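You operate a simulated robot arm through the tools that you are given. There is no shell and no other tool. Be economical: measure what you need, move in short steps, check, and stop when the job is done.

The job below is to be done with a simulated two-armed robot. You get a single attempt, and the scene is never put back.

## Task
Hold the dial stand on the top of the long bench steady with one hand and flip the black stand switch the other way with the other.

Only the result counts: the job must be done as asked and must still hold three seconds after the hand-in. Knocking over, shifting, dropping, spilling or breaking anything else fails it.

## Robot
Two 7-joint arms with two-finger parallel grippers on one trunk, on a base that drives. Base frame: it is fixed to the floor where the robot stands at the start and does not move with it; the origin is under the middle of the robot, x ahead of it, y to its left, z up; the surface under the hand at the start is at about z = 0.86. Lengths are in m, angles in degrees, forces in N, time in s.
The left shoulder is at the start at [0.163, 0.171, 1.108], the right one opposite. With the tool pointing down near the work surface each hand reaches from about 0.5 to 0.96 m from the robot's upright axis, wherever it stands, measured 20 degrees to its own side. Places, roughly: black stand switch [0.8, 0.2, 0.9]. Payload 4.4 kg a hand.
The TCP of each hand is the grasp point between the finger pads, 0.023 m short of the fingertips. In the tool frame z runs along the fingers and y along their closing line. The gripper opens to 0.094 m. The fingers are 0.038 m wide and 0.01 m thick; the gripper's body (0.054 by 0.096 m) begins 0.039 m behind the TCP.
Orientation is that of the tool frame in the base frame, as a unit quaternion [x, y, z, w]. With the fingers straight down and closing along the base's y, the tool's x points along the base's -x, its y along +y and its z along -z.

## Interface
- The arms move only by the tool send_rows. It takes "left_commands", "right_commands" or both (then of equal length, played together; a hand with none holds still); each is a list of rows, each an object of numbers (a shift or turn left out is 0, a gripper value left out holds the last): "rx", "ry", "rz": the turn, a rotation vector about the base's x, y, z in degrees; "tx", "ty", "tz": the shift along the base's x, y, z in m; "gripper": the finger opening in m, from 0 to 0.094. In form: [{"rx": .., "ry": .., "rz": .., "tx": .., "ty": .., "tz": .., "gripper": ..}, ...]. A call has 1 to 8 rows; each row shifts and turns the commanded pose from where the row before left it. A row lasts 0.2 s, in which the tool goes at most 0.05 m and 8.6 degrees; a call with a longer step from one row to the next is refused whole, and so is a gripper value outside its range. Where a pose cannot be reached the arm comes as near as it can. A force on the tool above 40 N (or 10 N above the force at the start of the call, whichever is more), or a blocked arm, ends the call early, and 0.2 s more pass. Each finger travels about 0.072 m/s and halts on what it meets, pressing with about 44 N; the grip force reading is that of the motor and also rises with nothing between the fingers. The clock runs only during rows and for 0.2 s after the last one: add rows that do not move to give the fingers time. The reply holds the time, the measured pose of the TCP, the force on the tool along the base axes, the opening and the grip force, in the units named above and with some noise, with the torque about the TCP (base axes, N m) and any sound that the robot's microphone picked up.
- Cameras (640 x 400 px; columns grow to the right, rows downward): "scene" is now at [0.2948, 0.0215, 1.2584]; the picture's right is [0.24, -0.97, 0.00], its down [-0.42, -0.10, -0.90] and it looks along [0.88, 0.21, -0.43] (base axes); focal length 267 px, centre (320, 200). "left" rides on the left gripper at [0.086, -0.016, -0.074] in its tool frame; the picture's right is [0.18, 0.98, 0.00], its down [-0.58, 0.11, -0.81] and it looks along [-0.79, 0.15, 0.59] (tool axes); focal length 243 px, centre (320, 200). "right" rides on the right gripper at [0.086, 0.016, -0.075] in its tool frame; the picture's right is [-0.18, 0.98, 0.00], its down [-0.58, -0.11, -0.81] and it looks along [-0.79, -0.15, 0.59] (tool axes); focal length 243 px, centre (320, 200). There is no depth. A picture from a camera that has moved, and an enlarged one, comes with that camera's place and axes in the base frame and with its lens.
- snapshot(camera): a new picture of that camera. The clock stands still meanwhile.
- move_column(by): slides the trunk up (or, below 0, down) by that many m; the arms and the scene camera ride with it, the base frame stays. It gives what a move gives, with no picture.
- roll_base(legs): drives the robot by 1 to 6 legs, each [ahead, left, turn to the left] in m, m and degrees, along the robot's own axes; the way and the turn of a leg run together, so that a leg with both is an arc; at most 1.5 m and 180 degrees a leg. The arms and the cameras ride along, it lands a little off, and it stops where it bumps. It gives what a move gives.
- head_to(pan, tilt): turns the head with the scene camera to pan (to the left, within 80 degrees either way) and tilt (down, from -29 to 69), counted from straight ahead of the robot. It gives what a move gives.
- enlarge(camera, box): a new picture of the part [left, top, right, bottom] of that camera's present view, enlarged. The clock stands still meanwhile.
- hand_in(): hands the job in; it is judged then, once.

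Go step by step. Nothing tells you exact positions but the pictures and the camera data: compare them with the known pose of the tool, close in by small moves and look again before you grip or let go. The budget is 120 turns and 108 pictures, counting those below and the enlarged ones. Unless the task says otherwise, let go and move clear before handing in, and close with one line.

The tools are called after ">>>" as name(argument=value, ...) on one line, values as JSON. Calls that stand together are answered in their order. send_rows: Moves the arms, as the interface text tells. Its arguments: {"type":"object","properties":{"left_commands":{"type":"array"},"right_commands":{"type":"array"}},"required":[]} The other tools are called the same way: move_column (by) slides the trunk up or down; roll_base (legs) drives the base; head_to (pan, tilt) turns the head that bears the scene camera; snapshot (camera) takes a picture; enlarge (camera, box) takes an enlarged picture of a part of a camera's view; hand_in () hands the job in.

At the start:

```text
t: 0.0
left_tool_pos: [0.4982, 0.3192, 1.0961]
left_tool_rot: [0.0, 1.0, -0.001, 0.0]
left_wrist_force: [-0.5, -0.1, -0.1]
left_moment: [0.0, 0.0, 0.0]
left_gripper_width: 0.0941
left_gripper_force: 0.1
right_tool_pos: [0.4909, -0.087, 1.0768]
right_tool_rot: [0.0, 1.0, 0.0, 0.0]
right_wrist_force: [-0.5, 0.8, -0.2]
right_moment: [0.04, -0.03, 0.01]
right_gripper_width: 0.0943
right_gripper_force: 0.0
trunk travel left (down, up): [-0.125, 0.263]
robot x, y, heading: [-0.0009, 0.0033, -0.3]
head pan, tilt: [13.7, 25.7]
```

scene: 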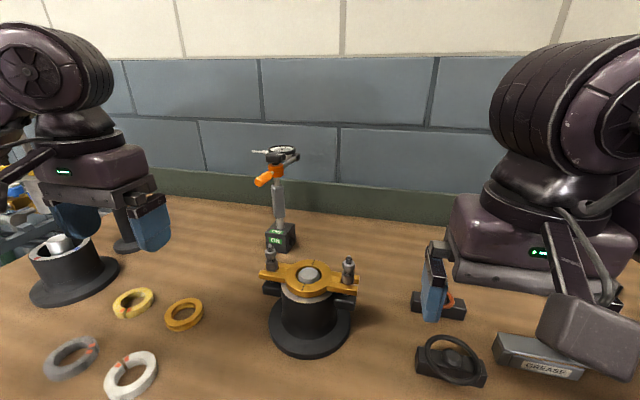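
right: 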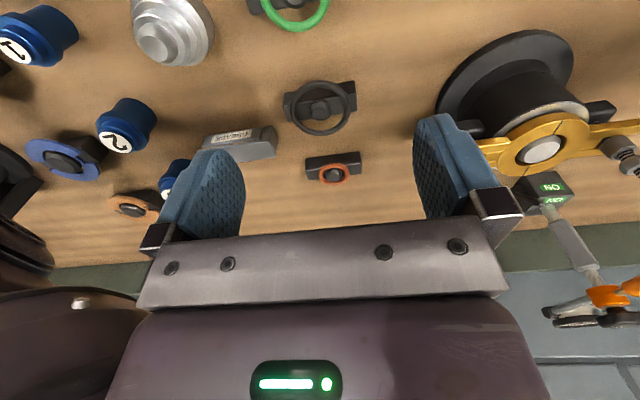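
left: 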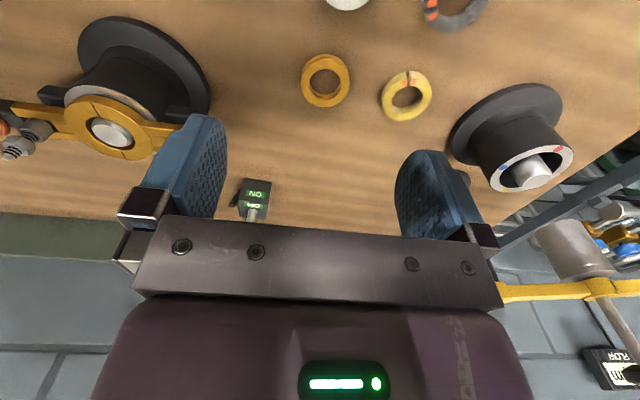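

I see a dial stand (small black base with a post, an orange clamp and a dial) near the back of the bench, at about x 0.85, y 0.25. I'll enlarge it to find the switch.

>>> enlarge(camera="scene", box=[230, 130, 330, 260])

>>> enlarge(camera="left", box=[220, 160, 300, 230])

>>> enlarge(camera="scene", box=[260, 215, 305, 258])

```text
3.08 times, centred on (280, 195) of scene
camera zoom: at [0.2948, 0.0215, 1.2584], right [0.24, -0.97, 0.0], down [-0.42, -0.1, -0.9], along [0.88, 0.21, -0.43], focal length 820 px, centre (443, 215)
```

zoom: 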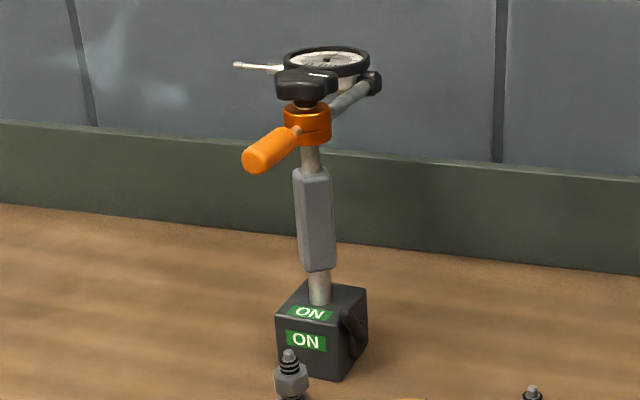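

```text
5.71 times, centred on (260, 195) of left
camera zoom: at [0.411, 0.3016, 1.1702], right [-0.18, 0.98, 0.0], down [0.58, 0.11, 0.81], along [0.79, 0.15, -0.59], focal length 1386 px, centre (663, 229)
```

zoom: 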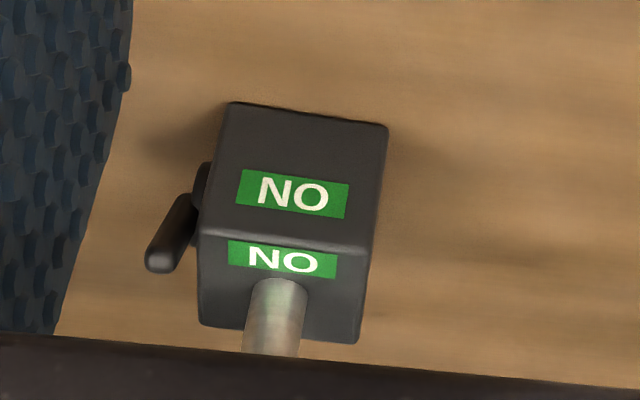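

```text
9.30 times, centred on (282, 236) of scene
camera zoom: at [0.2948, 0.0215, 1.2584], right [0.24, -0.97, 0.0], down [-0.42, -0.1, -0.9], along [0.88, 0.21, -0.43], focal length 2481 px, centre (669, -140)
```

zoom: 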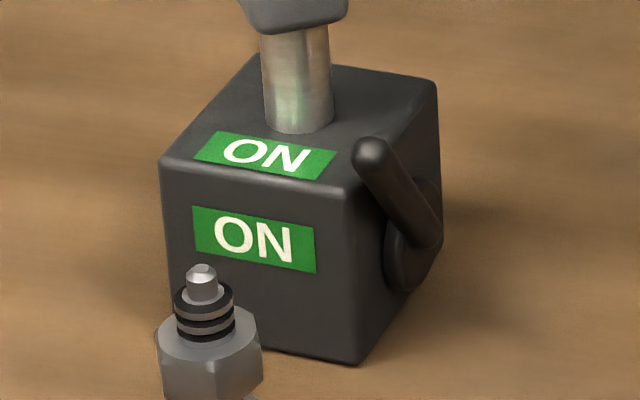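

The stand's block spans roughly x 0.785–0.84, y 0.22–0.275, and its lever sits on the -y side, leaning toward the robot. I'll take the grey sleeve from the front-left with the left hand held level, so I turn that hand first.

>>> send_rows(left_commands=[{"ry": -8.5}, {"ry": -8.5}, {"ry": -8.5}, {"ry": -8.5}, {"ry": -8.5}, {"ry": -8.5}, {"ry": -8.5}, {"ry": -8.5}])

>>> send_rows(left_commands=[{"ry": -8.5}, {"ry": -8.5}, {"ry": -5}, {"rz": -8.5, "ty": 0.02}, {"rz": -8.5, "ty": 0.02}, {"rz": -8.5, "ty": 0.02}, {"rz": -8.5, "ty": 0.02}, {"rz": -8.5, "ty": 0.02}])

```text
t: 1.8
left_tool_pos: [0.5369, 0.3289, 1.1171]
left_tool_rot: [-0.001, 0.925, -0.002, 0.38]
left_wrist_force: [-0.1, 0.2, 0.1]
left_moment: [0.02, 0.02, 0.03]
left_gripper_width: 0.0938
left_gripper_force: 0.1
left hand out of reach, approached as far as the arm can: row 4, 5, 6, 7, 8
right_tool_pos: [0.4915, -0.0869, 1.0773]
right_tool_rot: [0.0, 1.0, 0.0, -0.001]
right_wrist_force: [-0.2, 0.1, 0.1]
right_moment: [0.01, 0.03, -0.02]
right_gripper_width: 0.094
right_gripper_force: 0.1
trunk travel left (down, up): [-0.125, 0.263]
robot x, y, heading: [-0.0016, -0.0011, -0.2]
head pan, tilt: [13.7, 25.7]
```

```text
t: 3.6
left_tool_pos: [0.5657, 0.45, 1.1044]
left_tool_rot: [0.312, 0.818, -0.177, 0.45]
left_wrist_force: [-0.2, 0.3, -0.6]
left_moment: [-0.04, 0.0, -0.02]
left_gripper_width: 0.094
left_gripper_force: 0.0
left hand out of reach, approached as far as the arm can: row 1, 2
right_tool_pos: [0.4916, -0.0866, 1.0764]
right_tool_rot: [0.0, 1.0, 0.0, -0.001]
right_wrist_force: [-0.5, 0.0, -0.8]
right_moment: [-0.01, -0.03, -0.01]
right_gripper_width: 0.0938
right_gripper_force: 0.1
trunk travel left (down, up): [-0.125, 0.263]
robot x, y, heading: [-0.001, -0.0002, 0.0]
head pan, tilt: [13.7, 25.7]
```

The level pose is out of reach this close to the body, so I'll move the hand forward and finish the turn out there.

>>> send_rows(left_commands=[{"tx": 0.04}, {"tx": 0.04}, {"rx": -5.4, "ry": -5.9, "tx": 0.02, "tz": -0.02}, {"rx": -5.4, "ry": -5.9, "tx": 0.02, "tz": -0.02}, {"rx": -5.4, "ry": -5.9, "tz": -0.02}, {"rx": -5.4, "ry": -5.9, "tz": -0.02}, {"rz": -8.5}, {"rz": -8.5}])

>>> snapshot(camera="scene")

>>> snapshot(camera="left")

```text
t: 5.4
left_tool_pos: [0.6869, 0.4496, 1.0242]
left_tool_rot: [0.347, 0.618, -0.354, 0.61]
left_wrist_force: [0.0, 0.2, 0.2]
left_moment: [0.01, 0.0, 0.0]
left_gripper_width: 0.0944
left_gripper_force: 0.0
right_tool_pos: [0.4906, -0.0866, 1.0763]
right_tool_rot: [0.0, 1.0, 0.001, -0.001]
right_wrist_force: [1.3, -0.6, 0.2]
right_moment: [-0.05, 0.04, -0.01]
right_gripper_width: 0.094
right_gripper_force: 0.1
trunk travel left (down, up): [-0.125, 0.263]
robot x, y, heading: [-0.0026, 0.0011, -0.1]
head pan, tilt: [13.7, 25.7]
```

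```text
101 pictures are left
camera scene: at [0.2956, 0.0217, 1.2581], right [0.24, -0.97, 0.0], down [-0.42, -0.1, -0.9], along [0.88, 0.21, -0.43], focal length 267 px, centre (320, 200)
```

scene: 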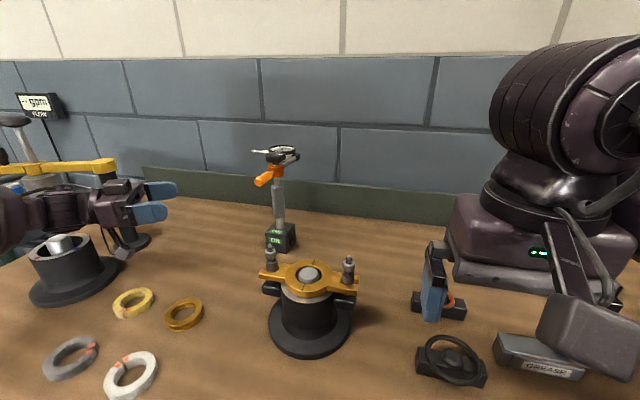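

```text
100 pictures are left
camera left: at [0.6334, 0.5035, 0.9381], right [0.84, 0.5, -0.2], down [-0.31, 0.75, 0.58], along [0.44, -0.43, 0.79], focal length 243 px, centre (320, 200)
```

left: 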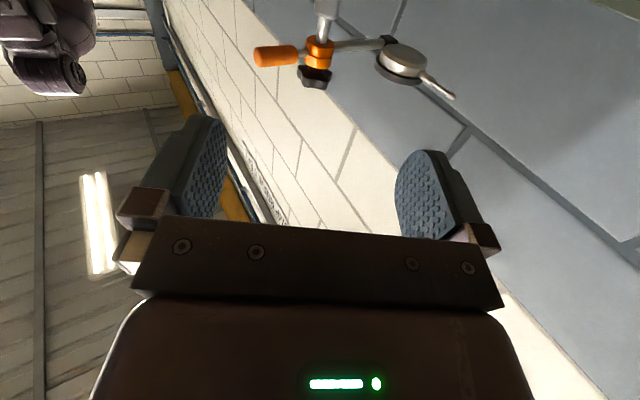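

The left hand is now level and heading right and forward. I'll move it to a pre-grasp point about 0.12 m short of the sleeve.

>>> send_rows(left_commands=[{"tx": 0.022, "ty": -0.033, "tz": -0.016}, {"tx": 0.022, "ty": -0.033, "tz": -0.016}, {"tx": 0.022, "ty": -0.033, "tz": -0.016}])

>>> snapshot(camera="scene")

>>> snapshot(camera="left")

```text
t: 6.2
left_tool_pos: [0.7541, 0.3505, 0.9768]
left_tool_rot: [0.347, 0.618, -0.352, 0.612]
left_wrist_force: [-0.4, 0.0, -0.2]
left_moment: [-0.03, -0.01, 0.0]
left_gripper_width: 0.0943
left_gripper_force: 0.1
right_tool_pos: [0.4922, -0.0868, 1.0771]
right_tool_rot: [0.0, 1.0, 0.001, -0.001]
right_wrist_force: [0.1, 0.7, 0.0]
right_moment: [0.0, 0.0, 0.0]
right_gripper_width: 0.0939
right_gripper_force: 0.1
trunk travel left (down, up): [-0.125, 0.263]
robot x, y, heading: [-0.0003, 0.0, -0.0]
head pan, tilt: [13.7, 25.7]
```

```text
99 pictures are left
camera scene: at [0.2955, 0.021, 1.2581], right [0.24, -0.97, 0.0], down [-0.42, -0.1, -0.9], along [0.88, 0.21, -0.43], focal length 267 px, centre (320, 200)
```

scene: 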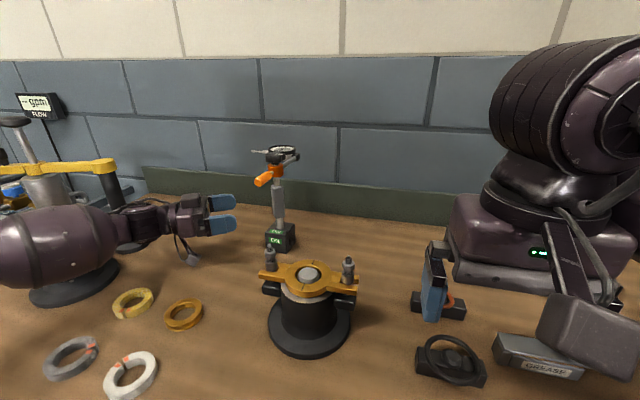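

```text
98 pictures are left
camera left: at [0.6996, 0.4048, 0.8895], right [0.84, 0.5, -0.19], down [-0.31, 0.75, 0.58], along [0.44, -0.43, 0.79], focal length 243 px, centre (320, 200)
```

left: 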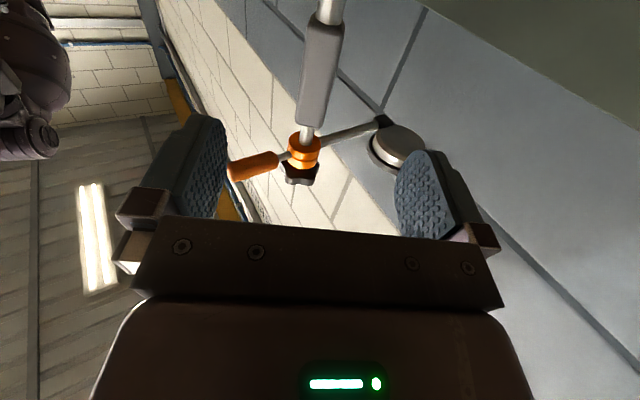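

Both views put the post at about (0.813, 0.248) with the sleeve spanning z 0.95–1.03, so the fingers line up. I'll advance onto it.

>>> send_rows(left_commands=[{"tx": 0.0145, "ty": -0.0254}, {"tx": 0.0145, "ty": -0.0254}, {"tx": 0.0145, "ty": -0.0254}, {"tx": 0.013, "ty": -0.0225}])

>>> enlarge(camera="scene", box=[190, 130, 330, 260])

>>> snapshot(camera="left")

```text
t: 7.2
left_tool_pos: [0.8089, 0.2502, 0.9757]
left_tool_rot: [0.347, 0.618, -0.353, 0.611]
left_wrist_force: [-0.2, -0.4, 0.3]
left_moment: [-0.04, 0.0, 0.0]
left_gripper_width: 0.0939
left_gripper_force: 0.0
right_tool_pos: [0.4927, -0.0873, 1.0762]
right_tool_rot: [0.0, 1.0, 0.0, -0.001]
right_wrist_force: [-0.2, -0.7, 1.2]
right_moment: [0.06, 0.04, 0.01]
right_gripper_width: 0.0941
right_gripper_force: 0.1
trunk travel left (down, up): [-0.125, 0.263]
robot x, y, heading: [-0.0014, 0.0, -0.0]
head pan, tilt: [13.7, 25.7]
```

```text
3.08 times, centred on (260, 195) of scene
camera zoom: at [0.2952, 0.0211, 1.2582], right [0.24, -0.97, 0.0], down [-0.42, -0.1, -0.9], along [0.88, 0.21, -0.43], focal length 820 px, centre (505, 215)
```

zoom: 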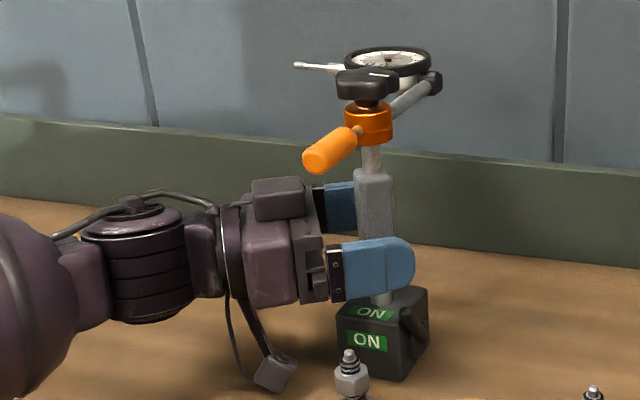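

```text
96 pictures are left
camera left: at [0.7558, 0.3059, 0.8897], right [0.84, 0.5, -0.2], down [-0.31, 0.75, 0.58], along [0.44, -0.43, 0.79], focal length 243 px, centre (320, 200)
```

left: 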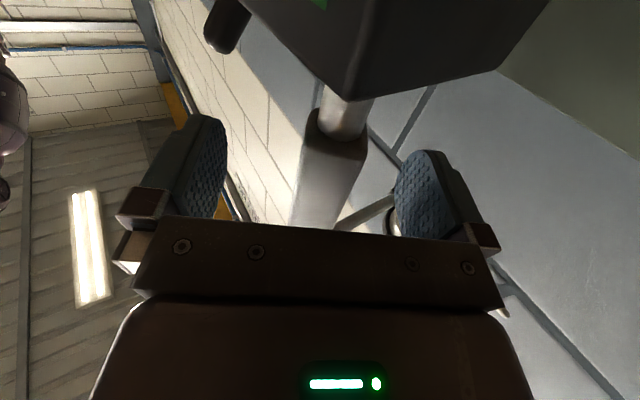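

The sleeve is between the fingers, but it is a square section lined up with the block and my closing line is about 30° off. I'll yaw the hand so the pads lie flat on its faces and closing won't twist the stand.

>>> send_rows(left_commands=[{"rz": -7.5, "tx": 0.002, "ty": -0.001}, {"rz": -7.5, "tx": 0.001, "ty": -0.001}, {"rz": -7.5}, {"rz": -7.5}])

>>> snapshot(camera="left")

>>> enlarge(camera="scene", box=[190, 130, 330, 260])

```text
t: 8.2
left_tool_pos: [0.8124, 0.2503, 0.9755]
left_tool_rot: [0.496, 0.506, -0.5, 0.497]
left_wrist_force: [-0.6, -0.6, -0.4]
left_moment: [-0.02, -0.01, 0.03]
left_gripper_width: 0.0941
left_gripper_force: 0.1
right_tool_pos: [0.492, -0.0862, 1.0758]
right_tool_rot: [0.0, 1.0, 0.0, -0.002]
right_wrist_force: [-0.5, 0.6, -0.9]
right_moment: [-0.01, 0.01, 0.01]
right_gripper_width: 0.0943
right_gripper_force: 0.0
trunk travel left (down, up): [-0.125, 0.263]
robot x, y, heading: [0.0012, -0.0005, 0.1]
head pan, tilt: [13.7, 25.7]
```

```text
95 pictures are left
camera left: at [0.7931, 0.3239, 0.8896], right [0.98, 0.01, -0.2], down [0.11, 0.8, 0.58], along [0.16, -0.59, 0.79], focal length 243 px, centre (320, 200)
```

left: 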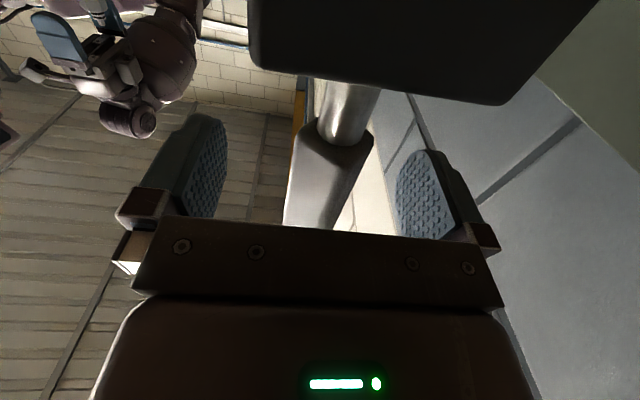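

```text
3.08 times, centred on (260, 195) of scene
camera zoom: at [0.2952, 0.0212, 1.2582], right [0.24, -0.97, 0.0], down [-0.42, -0.1, -0.9], along [0.88, 0.21, -0.43], focal length 820 px, centre (505, 215)
```

zoom: 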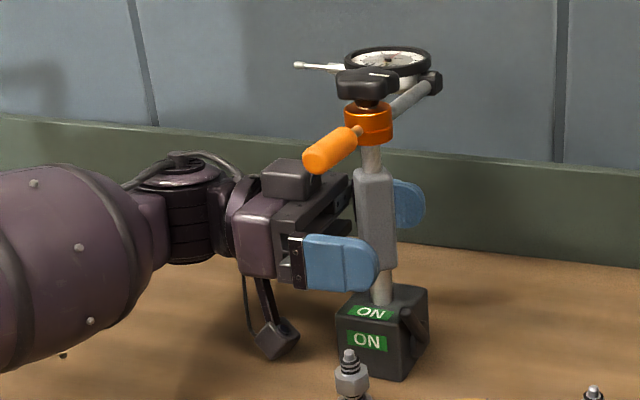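

The sleeve's near corner still faces the camera, so I need a closer look at its cross-section before closing.

>>> enlarge(camera="left", box=[240, 60, 440, 240])

>>> enlarge(camera="scene", box=[255, 180, 305, 225])

>>> enlarge(camera="right", box=[500, 160, 640, 330])

```text
2.22 times, centred on (340, 150) of left
camera zoom: at [0.7931, 0.3239, 0.8896], right [0.98, 0.01, -0.2], down [0.11, 0.8, 0.58], along [0.16, -0.59, 0.79], focal length 539 px, centre (276, 311)
```

zoom: 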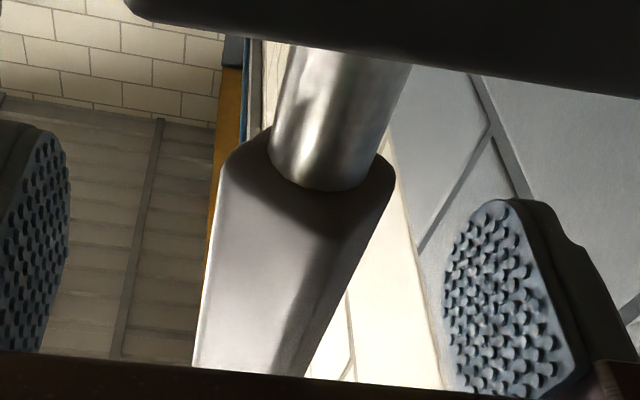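

```text
8.89 times, centred on (280, 202) of scene
camera zoom: at [0.2952, 0.0212, 1.2582], right [0.24, -0.97, 0.0], down [-0.42, -0.1, -0.9], along [0.88, 0.21, -0.43], focal length 2370 px, centre (676, 178)
```

zoom: 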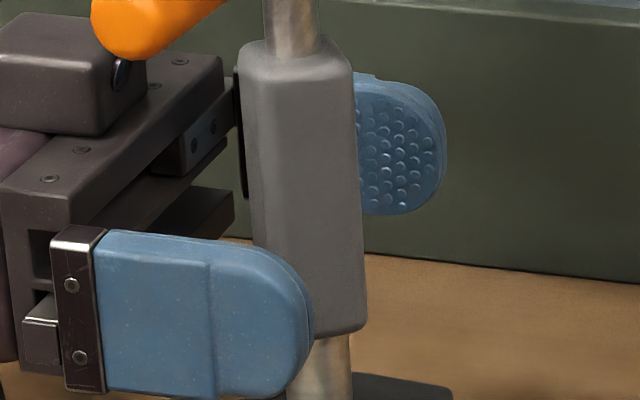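

```text
2.35 times, centred on (570, 245) of right
camera zoom: at [0.4045, -0.0702, 1.1514], right [0.18, 0.98, 0.0], down [0.58, -0.11, 0.81], along [0.79, -0.15, -0.59], focal length 571 px, centre (-268, 94)
```

zoom: 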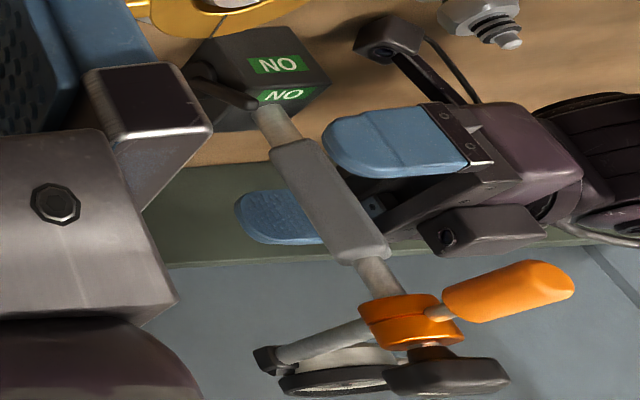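

I'll measure the sleeve's yaw more closely from the right camera and from the left one.

>>> enlarge(camera="right", box=[608, 212, 640, 275])

>>> enlarge(camera="left", box=[290, 90, 390, 220])

>>> enlarge(camera="scene", box=[266, 178, 290, 220])

```text
6.35 times, centred on (624, 244) of right
camera zoom: at [0.4045, -0.0702, 1.1514], right [0.18, 0.98, 0.0], down [0.58, -0.11, 0.81], along [0.79, -0.15, -0.59], focal length 1540 px, centre (-1610, -76)
```

zoom: 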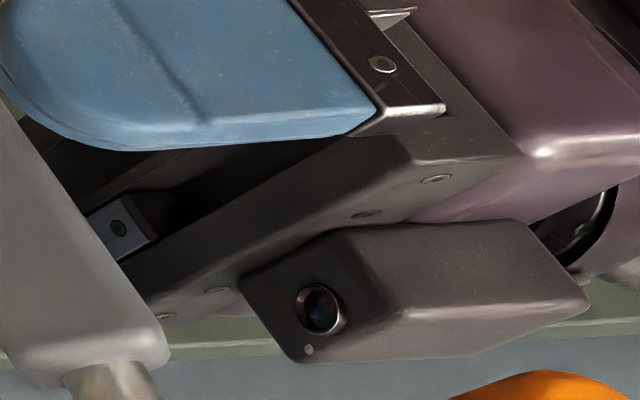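

```text
3.08 times, centred on (340, 155) of left
camera zoom: at [0.7931, 0.3239, 0.8896], right [0.98, 0.01, -0.2], down [0.11, 0.8, 0.58], along [0.16, -0.59, 0.79], focal length 746 px, centre (258, 338)
```

zoom: 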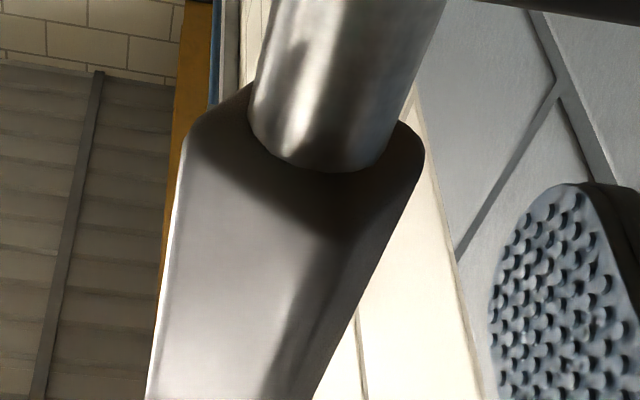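

```text
9.52 times, centred on (278, 199) of scene
camera zoom: at [0.2952, 0.0212, 1.2582], right [0.24, -0.97, 0.0], down [-0.42, -0.1, -0.9], along [0.88, 0.21, -0.43], focal length 2540 px, centre (720, 210)
```

zoom: 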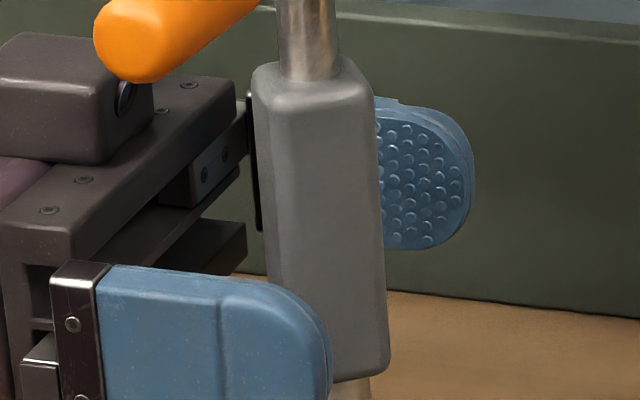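

The sleeve turns out to be yawed about 36°, so its faces match a hand heading of roughly -54°. I'll yaw back by 36° about the sleeve and then check.

>>> send_rows(left_commands=[{"rz": 7.2}, {"rz": 7.2}, {"rz": 7.2}, {"rz": 7.2}, {"rz": 7.2}])

>>> enlarge(camera="left", box=[220, 60, 420, 240])

>>> enlarge(camera="scene", box=[240, 150, 310, 225])

```text
t: 9.4
left_tool_pos: [0.8111, 0.2512, 0.9771]
left_tool_rot: [0.314, 0.636, -0.321, 0.628]
left_wrist_force: [-1.0, 0.2, 0.7]
left_moment: [-0.01, 0.0, 0.01]
left_gripper_width: 0.0939
left_gripper_force: 0.2
right_tool_pos: [0.491, -0.0868, 1.0776]
right_tool_rot: [0.001, 1.0, 0.0, 0.0]
right_wrist_force: [0.4, -0.1, 0.1]
right_moment: [0.03, -0.03, 0.04]
right_gripper_width: 0.094
right_gripper_force: 0.1
trunk travel left (down, up): [-0.125, 0.263]
robot x, y, heading: [-0.0021, -0.0004, 0.2]
head pan, tilt: [13.7, 25.7]
```

```text
2.22 times, centred on (320, 150) of left
camera zoom: at [0.752, 0.299, 0.8907], right [0.79, 0.59, -0.2], down [-0.39, 0.71, 0.58], along [0.48, -0.38, 0.79], focal length 539 px, centre (320, 311)
```

zoom: 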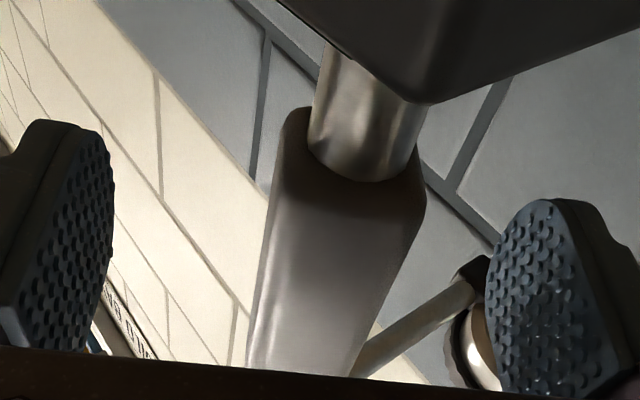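

```text
5.33 times, centred on (275, 188) of scene
camera zoom: at [0.2947, 0.0215, 1.2584], right [0.24, -0.97, 0.0], down [-0.42, -0.1, -0.9], along [0.88, 0.21, -0.43], focal length 1422 px, centre (560, 267)
```

zoom: 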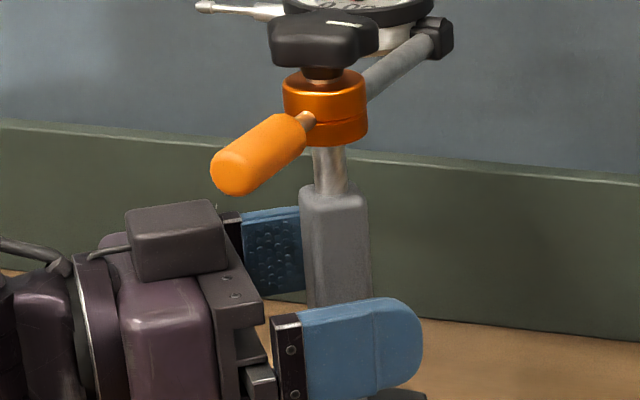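

The sleeve now lies square to the fingers. I'll narrow the opening first and check that it is centred.

>>> send_rows(left_commands=[{"gripper": 0.045}, {}, {}])

>>> enlarge(camera="left", box=[220, 60, 420, 240])

>>> enlarge(camera="right", box=[530, 160, 640, 300])

```text
t: 10.2
left_tool_pos: [0.8113, 0.2505, 0.9764]
left_tool_rot: [0.314, 0.635, -0.32, 0.629]
left_wrist_force: [-0.1, -0.2, -0.3]
left_moment: [0.0, -0.03, 0.01]
left_gripper_width: 0.0451
left_gripper_force: 0.0
right_tool_pos: [0.4916, -0.087, 1.0764]
right_tool_rot: [0.001, 1.0, 0.0, 0.001]
right_wrist_force: [0.3, -0.2, 0.0]
right_moment: [0.03, 0.02, -0.01]
right_gripper_width: 0.0939
right_gripper_force: 0.1
trunk travel left (down, up): [-0.125, 0.263]
robot x, y, heading: [-0.0021, -0.0022, 0.0]
head pan, tilt: [13.7, 25.7]
```

```text
2.22 times, centred on (320, 150) of left
camera zoom: at [0.7522, 0.2988, 0.8904], right [0.79, 0.59, -0.2], down [-0.39, 0.71, 0.58], along [0.48, -0.38, 0.79], focal length 539 px, centre (320, 311)
```

zoom: 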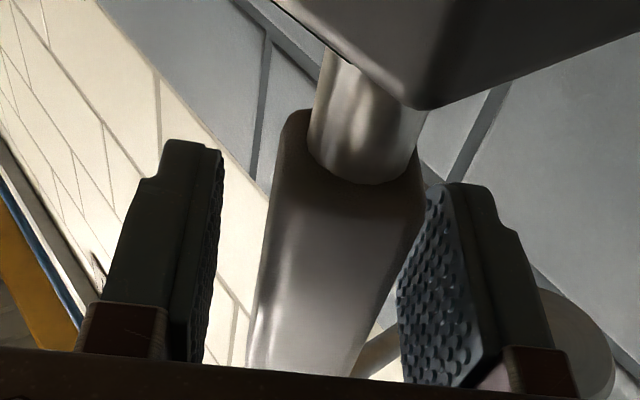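

```text
2.86 times, centred on (585, 230) of right
camera zoom: at [0.4042, -0.07, 1.1517], right [0.18, 0.98, 0.0], down [0.58, -0.11, 0.81], along [0.79, -0.15, -0.59], focal length 693 px, centre (-437, 114)
```

zoom: 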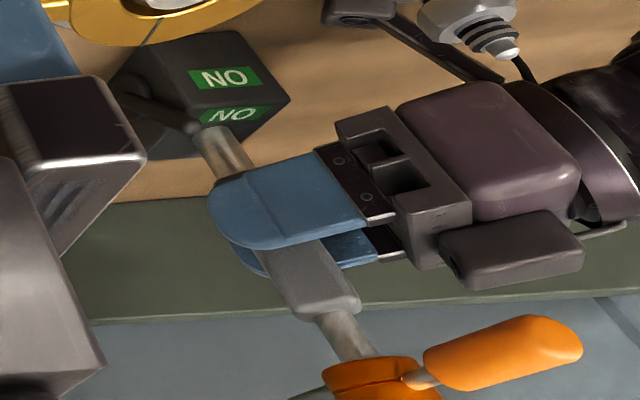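

The grasp point projects to the sleeve's middle within about 1 mm, so I'll close.

>>> send_rows(left_commands=[{"gripper": 0.0}, {}, {}])

>>> enlarge(camera="scene", box=[230, 130, 330, 260])

```text
t: 11.0
left_tool_pos: [0.8117, 0.2516, 0.9769]
left_tool_rot: [0.314, 0.635, -0.319, 0.63]
left_wrist_force: [5.5, 2.2, 0.8]
left_moment: [0.67, -0.96, -0.05]
left_gripper_width: 0.0262
left_gripper_force: 43.4
right_tool_pos: [0.4919, -0.0855, 1.0778]
right_tool_rot: [0.001, 1.0, 0.0, 0.0]
right_wrist_force: [-0.6, -0.3, 0.8]
right_moment: [-0.01, -0.03, -0.02]
right_gripper_width: 0.0941
right_gripper_force: 0.1
trunk travel left (down, up): [-0.125, 0.263]
robot x, y, heading: [-0.0013, 0.0002, -0.3]
head pan, tilt: [13.7, 25.7]
```

```text
3.08 times, centred on (280, 195) of scene
camera zoom: at [0.2952, 0.0217, 1.2583], right [0.24, -0.97, 0.0], down [-0.42, -0.1, -0.9], along [0.88, 0.21, -0.43], focal length 820 px, centre (443, 215)
```

zoom: 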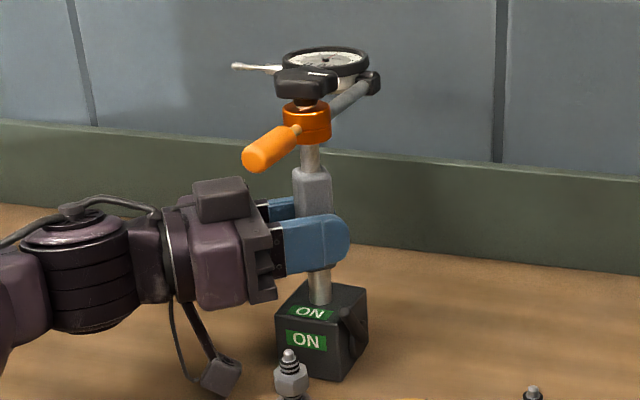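

The stand is gripped at an opening of 26 mm, and it didn't move. Next I close the right gripper, yaw it 90° and tilt it so the fingertips approach the lever from the -y side.

>>> send_rows(right_commands=[{"gripper": 0.0, "tx": 0.03, "tz": 0.02, "rz": 8.5}, {"tx": 0.03, "tz": 0.02, "rz": 8.5}, {"tx": 0.03, "tz": 0.02, "rz": 8.5}, {"tx": 0.03, "rz": 8.5}, {"tx": 0.03, "rz": 8.5}, {"tx": 0.03, "rz": 8.5}, {"rz": 8.5}, {"rz": 8.5}])

>>> send_rows(right_commands=[{"rz": 8.5, "tx": 0.02}, {"rz": 8.5, "tx": 0.02}, {"rz": 5, "tx": 0.02}, {"rx": 8.5}, {"rx": 8.5}, {"rx": 8.5}, {"rx": 8.5}, {"rx": 8.5}])

>>> snapshot(camera="scene")

>>> snapshot(camera="right")

```text
t: 12.8
left_tool_pos: [0.8113, 0.2498, 0.9778]
left_tool_rot: [0.315, 0.634, -0.32, 0.629]
left_wrist_force: [0.6, 5.0, 4.1]
left_moment: [0.96, -0.39, 0.12]
left_gripper_width: 0.0263
left_gripper_force: 43.9
right_tool_pos: [0.6534, -0.0789, 1.1367]
right_tool_rot: [-0.558, 0.83, 0.0, -0.001]
right_wrist_force: [0.1, 0.5, 0.4]
right_moment: [-0.01, 0.02, -0.01]
right_gripper_width: 0.0002
right_gripper_force: 42.5
right hand out of reach, approached as far as the arm can: row 8
trunk travel left (down, up): [-0.125, 0.263]
robot x, y, heading: [-0.0003, 0.0001, -0.2]
head pan, tilt: [13.7, 25.7]
```

```text
t: 14.6
left_tool_pos: [0.8108, 0.2502, 0.9769]
left_tool_rot: [0.315, 0.635, -0.321, 0.629]
left_wrist_force: [0.7, 3.9, 3.7]
left_moment: [0.77, -0.51, 0.05]
left_gripper_width: 0.026
left_gripper_force: 43.9
right_tool_pos: [0.5453, -0.029, 1.1307]
right_tool_rot: [-0.688, 0.704, 0.126, 0.12]
right_wrist_force: [0.3, 0.7, 0.4]
right_moment: [0.01, 0.02, 0.0]
right_gripper_width: 0.0
right_gripper_force: 42.5
right hand out of reach, approached as far as the arm can: row 1, 2, 3, 5, 6, 7, 8
trunk travel left (down, up): [-0.125, 0.263]
robot x, y, heading: [0.0018, -0.0013, 0.1]
head pan, tilt: [13.7, 25.7]
```

```text
82 pictures are left
camera scene: at [0.2946, 0.0217, 1.2585], right [0.24, -0.97, 0.0], down [-0.42, -0.1, -0.9], along [0.88, 0.21, -0.43], focal length 267 px, centre (320, 200)
```

scene: 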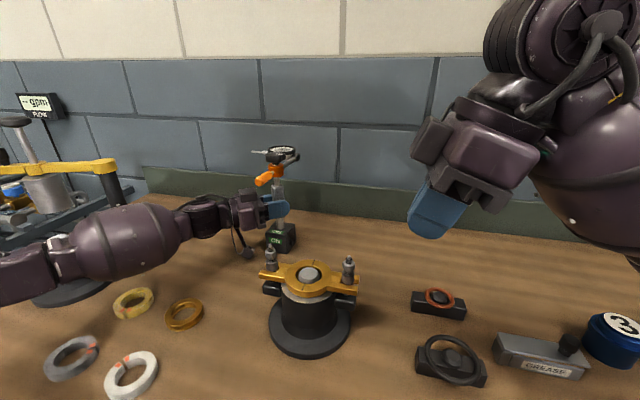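

```text
81 pictures are left
camera right: at [0.5271, -0.136, 1.1711], right [-0.98, 0.19, 0.08], down [0.13, 0.27, 0.95], along [0.16, 0.94, -0.29], focal length 243 px, centre (320, 200)
```

right: 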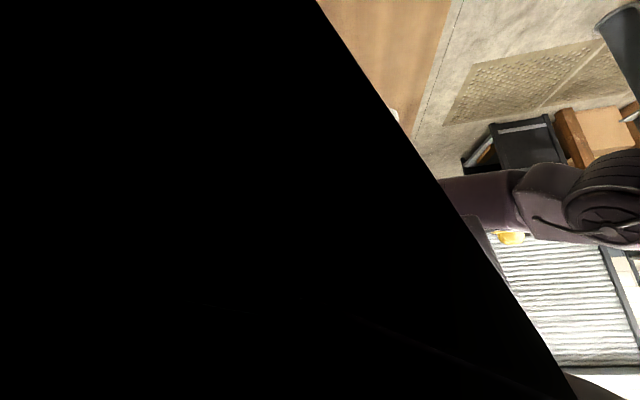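

The wrist hit its limit close to the body, though the hand is already at yaw 90 with a 20° tilt. I'll move it forward, well above the yoke, and continue tilting there.

>>> send_rows(right_commands=[{"tx": 0.04}, {"tx": 0.04}, {"tx": 0.04, "rx": 8}, {"tx": 0.04, "rx": 8}, {"rx": 8}, {"rx": 8}])

>>> snapshot(camera="scene")

```text
t: 16.0
left_tool_pos: [0.8104, 0.2505, 0.9766]
left_tool_rot: [0.314, 0.635, -0.32, 0.629]
left_wrist_force: [1.6, 1.7, 2.3]
left_moment: [0.7, -0.49, 0.04]
left_gripper_width: 0.0261
left_gripper_force: 43.9
right_tool_pos: [0.5457, -0.0303, 1.1293]
right_tool_rot: [-0.688, 0.705, 0.125, 0.118]
right_wrist_force: [0.5, 0.1, 0.6]
right_moment: [0.04, 0.03, 0.0]
right_gripper_width: 0.0001
right_gripper_force: 43.1
right hand out of reach, approached as far as the arm can: row 1, 2, 3, 4, 5, 6
trunk travel left (down, up): [-0.125, 0.263]
robot x, y, heading: [-0.0009, -0.0025, -0.1]
head pan, tilt: [13.7, 25.7]
```

```text
80 pictures are left
camera scene: at [0.2946, 0.0215, 1.2585], right [0.24, -0.97, 0.0], down [-0.42, -0.1, -0.9], along [0.88, 0.21, -0.43], focal length 267 px, centre (320, 200)
```

scene: 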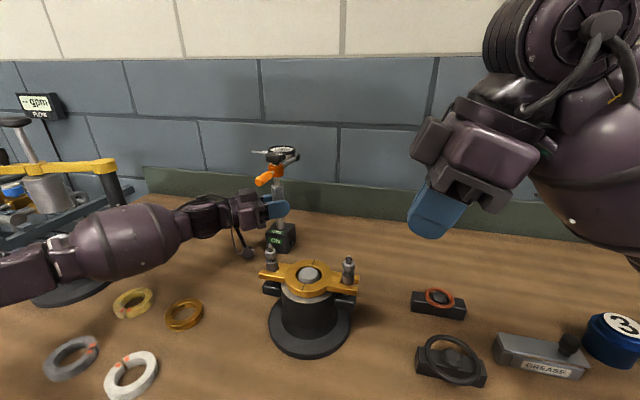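

That pose is stuck at a joint limit, so I'll unwind the yaw and go forward less twisted.

>>> send_rows(right_commands=[{"rz": -8.5}, {"rz": -8.5}, {"rz": -8.5}, {"rz": -8.5}, {"rz": -8.5}, {"rz": -8.5, "tx": 0.03}, {"tx": 0.03}, {"tx": 0.03}])

```text
t: 17.8
left_tool_pos: [0.8105, 0.2493, 0.9762]
left_tool_rot: [0.313, 0.636, -0.32, 0.629]
left_wrist_force: [1.9, 2.2, 3.8]
left_moment: [0.56, -0.52, -0.03]
left_gripper_width: 0.0259
left_gripper_force: 44.7
right_tool_pos: [0.6349, -0.0328, 1.1287]
right_tool_rot: [-0.318, 0.932, 0.063, 0.161]
right_wrist_force: [-0.4, 0.3, -0.3]
right_moment: [0.01, -0.01, 0.0]
right_gripper_width: 0.0
right_gripper_force: 42.7
trunk travel left (down, up): [-0.125, 0.263]
robot x, y, heading: [0.0004, -0.0013, -0.2]
head pan, tilt: [13.7, 25.7]
```

It's freed, with heading about 38° and tilt 20°. I'll pitch the hand up toward level while moving forward.

>>> send_rows(right_commands=[{"rx": 4.9, "ry": -6.3, "tx": 0.03}, {"rx": 4.9, "ry": -6.3, "tx": 0.03}, {"rx": 4.9, "ry": -6.3, "tx": 0.02}, {"rx": 4.9, "ry": -6.3}, {"rx": 4.9, "ry": -6.3}, {"rz": 8}, {"rz": 8}, {"rz": 8}])

>>> snapshot(camera="scene")

>>> snapshot(camera="right")

```text
t: 19.6
left_tool_pos: [0.8122, 0.2501, 0.9771]
left_tool_rot: [0.315, 0.635, -0.321, 0.628]
left_wrist_force: [1.3, 1.8, 2.4]
left_moment: [0.48, -0.53, 0.0]
left_gripper_width: 0.0258
left_gripper_force: 43.4
right_tool_pos: [0.716, -0.0316, 1.1284]
right_tool_rot: [-0.446, 0.743, 0.263, 0.425]
right_wrist_force: [0.3, 0.4, -1.2]
right_moment: [-0.01, -0.01, 0.03]
right_gripper_width: 0.0
right_gripper_force: 42.7
trunk travel left (down, up): [-0.125, 0.263]
robot x, y, heading: [0.0016, 0.0003, -0.0]
head pan, tilt: [13.7, 25.7]
```

```text
79 pictures are left
camera scene: at [0.2946, 0.0214, 1.2584], right [0.24, -0.97, 0.0], down [-0.42, -0.1, -0.9], along [0.88, 0.21, -0.43], focal length 267 px, centre (320, 200)
```

scene: 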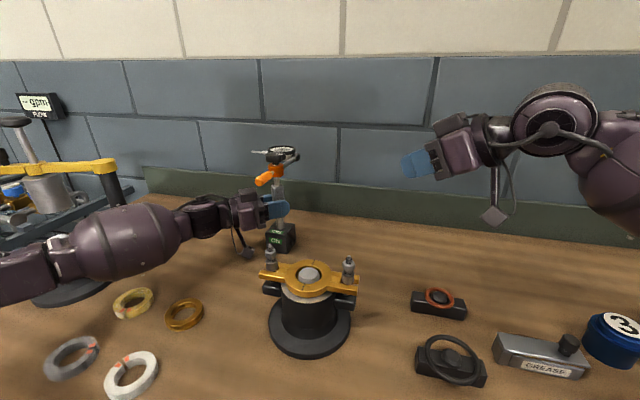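

```text
78 pictures are left
camera right: at [0.651, -0.1183, 1.0915], right [-0.83, 0.54, 0.17], down [-0.08, -0.42, 0.91], along [0.56, 0.73, 0.39], focal length 243 px, centre (320, 200)
```

right: 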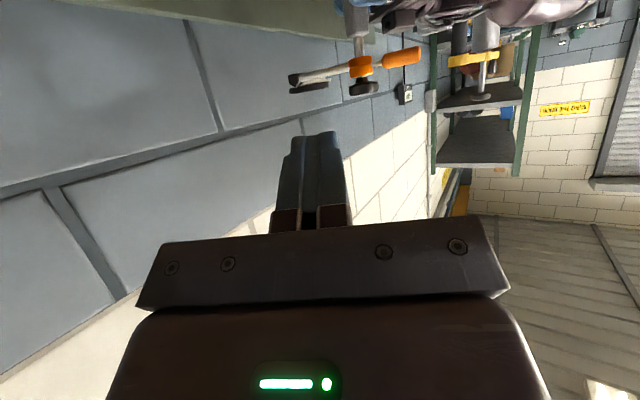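

The hand is now tilted 60° and heading 62°. I'll add 18° of yaw and then bring it to a staging point beside the lever, at about (0.75, 0.10, 1.0).

>>> send_rows(right_commands=[{"rz": 8.5}, {"rz": 8.5}, {"ty": 0.035, "tx": 0.01}, {"ty": 0.035, "tx": 0.01, "tz": -0.025}, {"ty": 0.035, "tx": 0.01, "tz": -0.035}, {"ty": 0.02, "tz": -0.04}, {"tz": -0.03}])

>>> snapshot(camera="scene")

>>> snapshot(camera="right")

```text
refused: row 5 steps farther than a row can; nothing moved
```

```text
77 pictures are left
camera scene: at [0.2946, 0.0214, 1.2584], right [0.24, -0.97, 0.0], down [-0.42, -0.1, -0.9], along [0.88, 0.21, -0.43], focal length 267 px, centre (320, 200)
```

scene: 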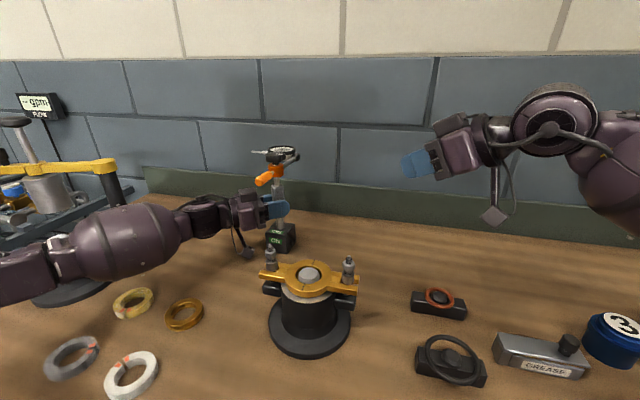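

```text
76 pictures are left
camera right: at [0.651, -0.1183, 1.0915], right [-0.83, 0.54, 0.17], down [-0.08, -0.42, 0.91], along [0.56, 0.73, 0.39], focal length 243 px, centre (320, 200)
```

right: 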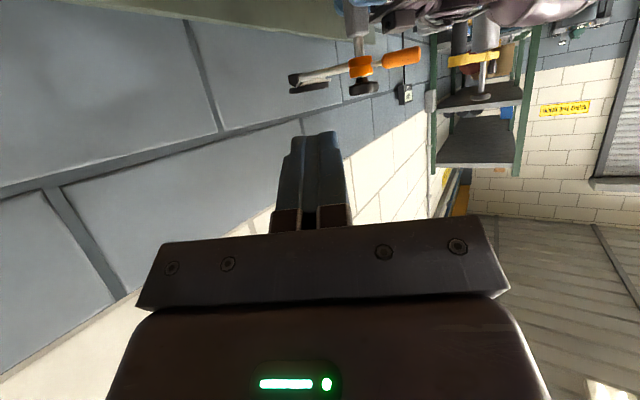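

One row was longer than allowed and the call was refused, so I'm sending the same move with shorter steps.

>>> send_rows(right_commands=[{"rz": 8.5}, {"rz": 8.5}, {"ty": 0.035, "tx": 0.01}, {"ty": 0.035, "tx": 0.01, "tz": -0.025}, {"ty": 0.03, "tx": 0.01, "tz": -0.03}, {"ty": 0.02, "tz": -0.035}, {"tz": -0.03}])

>>> snapshot(camera="scene")

>>> snapshot(camera="right")

```text
t: 21.2
left_tool_pos: [0.811, 0.2505, 0.9763]
left_tool_rot: [0.314, 0.635, -0.32, 0.629]
left_wrist_force: [1.1, 0.5, 3.0]
left_moment: [0.41, -0.48, 0.03]
left_gripper_width: 0.0259
left_gripper_force: 43.9
right_tool_pos: [0.7456, 0.089, 1.009]
right_tool_rot: [-0.445, 0.743, 0.262, 0.424]
right_wrist_force: [0.3, -0.7, -0.2]
right_moment: [-0.02, -0.01, -0.01]
right_gripper_width: 0.0001
right_gripper_force: 42.9
right hand out of reach, approached as far as the arm can: row 1, 2
trunk travel left (down, up): [-0.125, 0.263]
robot x, y, heading: [-0.001, 0.0014, 0.2]
head pan, tilt: [13.7, 25.7]
```

```text
75 pictures are left
camera scene: at [0.2946, 0.0214, 1.2584], right [0.24, -0.97, 0.0], down [-0.42, -0.1, -0.9], along [0.88, 0.21, -0.43], focal length 267 px, centre (320, 200)
```

scene: 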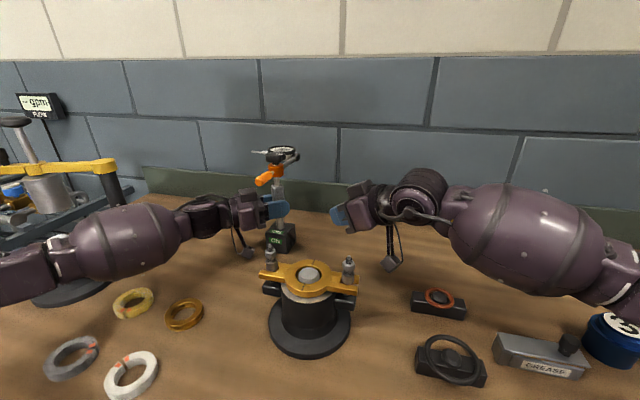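

```text
74 pictures are left
camera right: at [0.6796, 0.0007, 0.971], right [-0.83, 0.54, 0.17], down [-0.08, -0.41, 0.91], along [0.56, 0.73, 0.39], focal length 243 px, centre (320, 200)
```

right: 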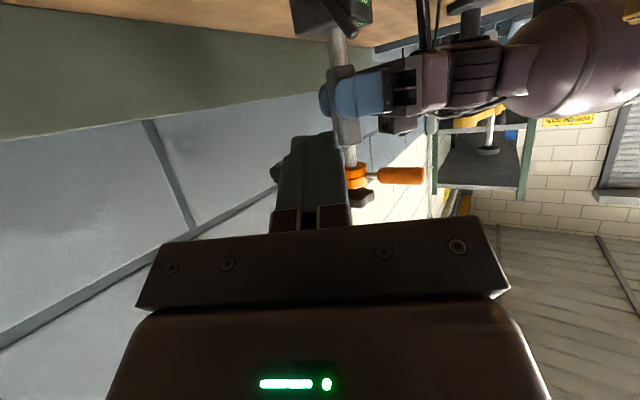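

It is holding heading 62° beside the stand. I'll try a bit more yaw here to keep the hand's camera clear of the yoke.

>>> send_rows(right_commands=[{"rz": 5}, {"rz": 5}, {"rz": 5}])

>>> enlarge(camera="right", box=[240, 0, 420, 120])

>>> enlarge(camera="scene", box=[250, 160, 430, 320])

```text
t: 22.0
left_tool_pos: [0.8098, 0.2507, 0.9771]
left_tool_rot: [0.315, 0.635, -0.321, 0.629]
left_wrist_force: [-4.3, 1.8, 3.3]
left_moment: [0.6, 0.27, 0.16]
left_gripper_width: 0.0258
left_gripper_force: 43.9
right_tool_pos: [0.7455, 0.0869, 1.0098]
right_tool_rot: [-0.478, 0.724, 0.281, 0.411]
right_wrist_force: [0.3, -0.9, 0.9]
right_moment: [0.0, -0.02, 0.03]
right_gripper_width: 0.0
right_gripper_force: 42.1
right hand out of reach, approached as far as the arm can: row 2, 3
trunk travel left (down, up): [-0.125, 0.263]
robot x, y, heading: [-0.0006, -0.0011, 0.1]
head pan, tilt: [13.7, 25.7]
```

```text
3.33 times, centred on (330, 60) of right
camera zoom: at [0.6873, -0.0047, 0.9718], right [-0.87, 0.46, 0.17], down [-0.05, -0.42, 0.91], along [0.49, 0.78, 0.39], focal length 809 px, centre (287, 667)
```

zoom: 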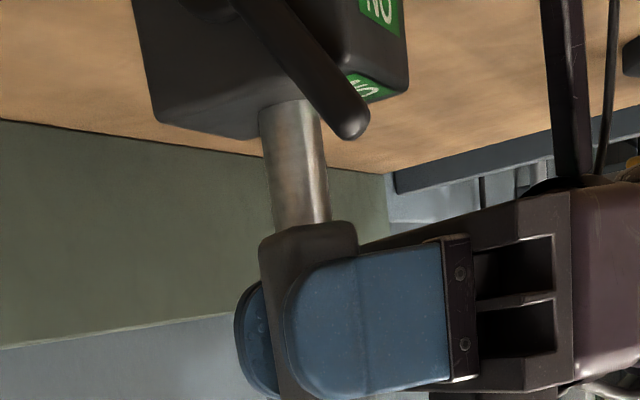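

```text
2.50 times, centred on (340, 240) of scene
camera zoom: at [0.2941, 0.0215, 1.2585], right [0.24, -0.97, 0.0], down [-0.42, -0.1, -0.9], along [0.88, 0.21, -0.43], focal length 667 px, centre (270, 100)
```

zoom: 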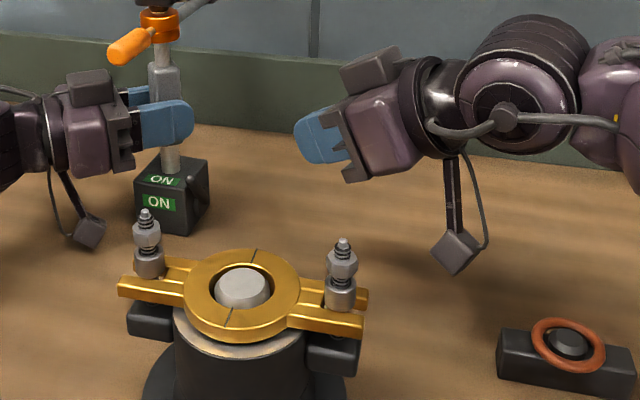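

The lever tip is at about (0.778, 0.213, 0.932). I'll open the right fingers to 60 mm so the tip slips between them and the front finger can push, then move to 5 cm short of it.

>>> send_rows(right_commands=[{"gripper": 0.06, "tx": 0.008, "ty": 0.03, "tz": -0.025}, {"tx": 0.0075, "ty": 0.029, "tz": -0.024}, {}, {}])

>>> enlarge(camera="right", box=[160, 0, 480, 200])

>>> enlarge(camera="scene", box=[250, 170, 390, 280])

```text
t: 23.0
left_tool_pos: [0.81, 0.2506, 0.9772]
left_tool_rot: [0.314, 0.635, -0.32, 0.629]
left_wrist_force: [-5.2, 2.0, 2.1]
left_moment: [0.51, 0.28, 0.17]
left_gripper_width: 0.0259
left_gripper_force: 44.1
right_tool_pos: [0.7588, 0.1456, 0.9575]
right_tool_rot: [-0.478, 0.723, 0.281, 0.412]
right_wrist_force: [0.2, 0.1, 0.0]
right_moment: [0.03, 0.0, 0.0]
right_gripper_width: 0.0602
right_gripper_force: 0.0
trunk travel left (down, up): [-0.125, 0.263]
robot x, y, heading: [-0.0008, -0.0014, 0.2]
head pan, tilt: [13.7, 25.7]
```

```text
2.00 times, centred on (320, 100) of right
camera zoom: at [0.7015, 0.053, 0.9211], right [-0.87, 0.46, 0.17], down [-0.05, -0.42, 0.91], along [0.49, 0.78, 0.39], focal length 485 px, centre (320, 400)
```

zoom: 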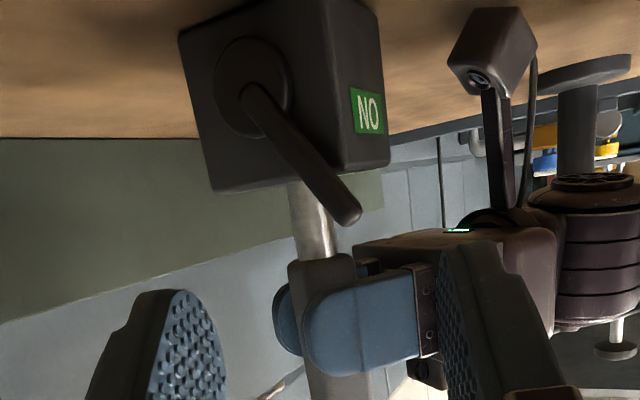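

```text
3.64 times, centred on (320, 225) of scene
camera zoom: at [0.2942, 0.0214, 1.2585], right [0.24, -0.97, 0.0], down [-0.42, -0.1, -0.9], along [0.88, 0.21, -0.43], focal length 970 px, centre (320, 109)
```

zoom: 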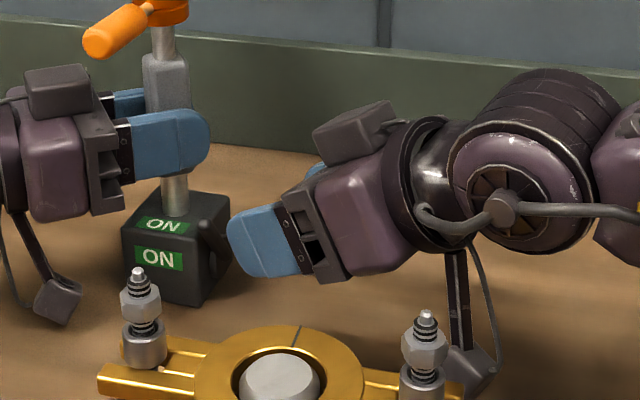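

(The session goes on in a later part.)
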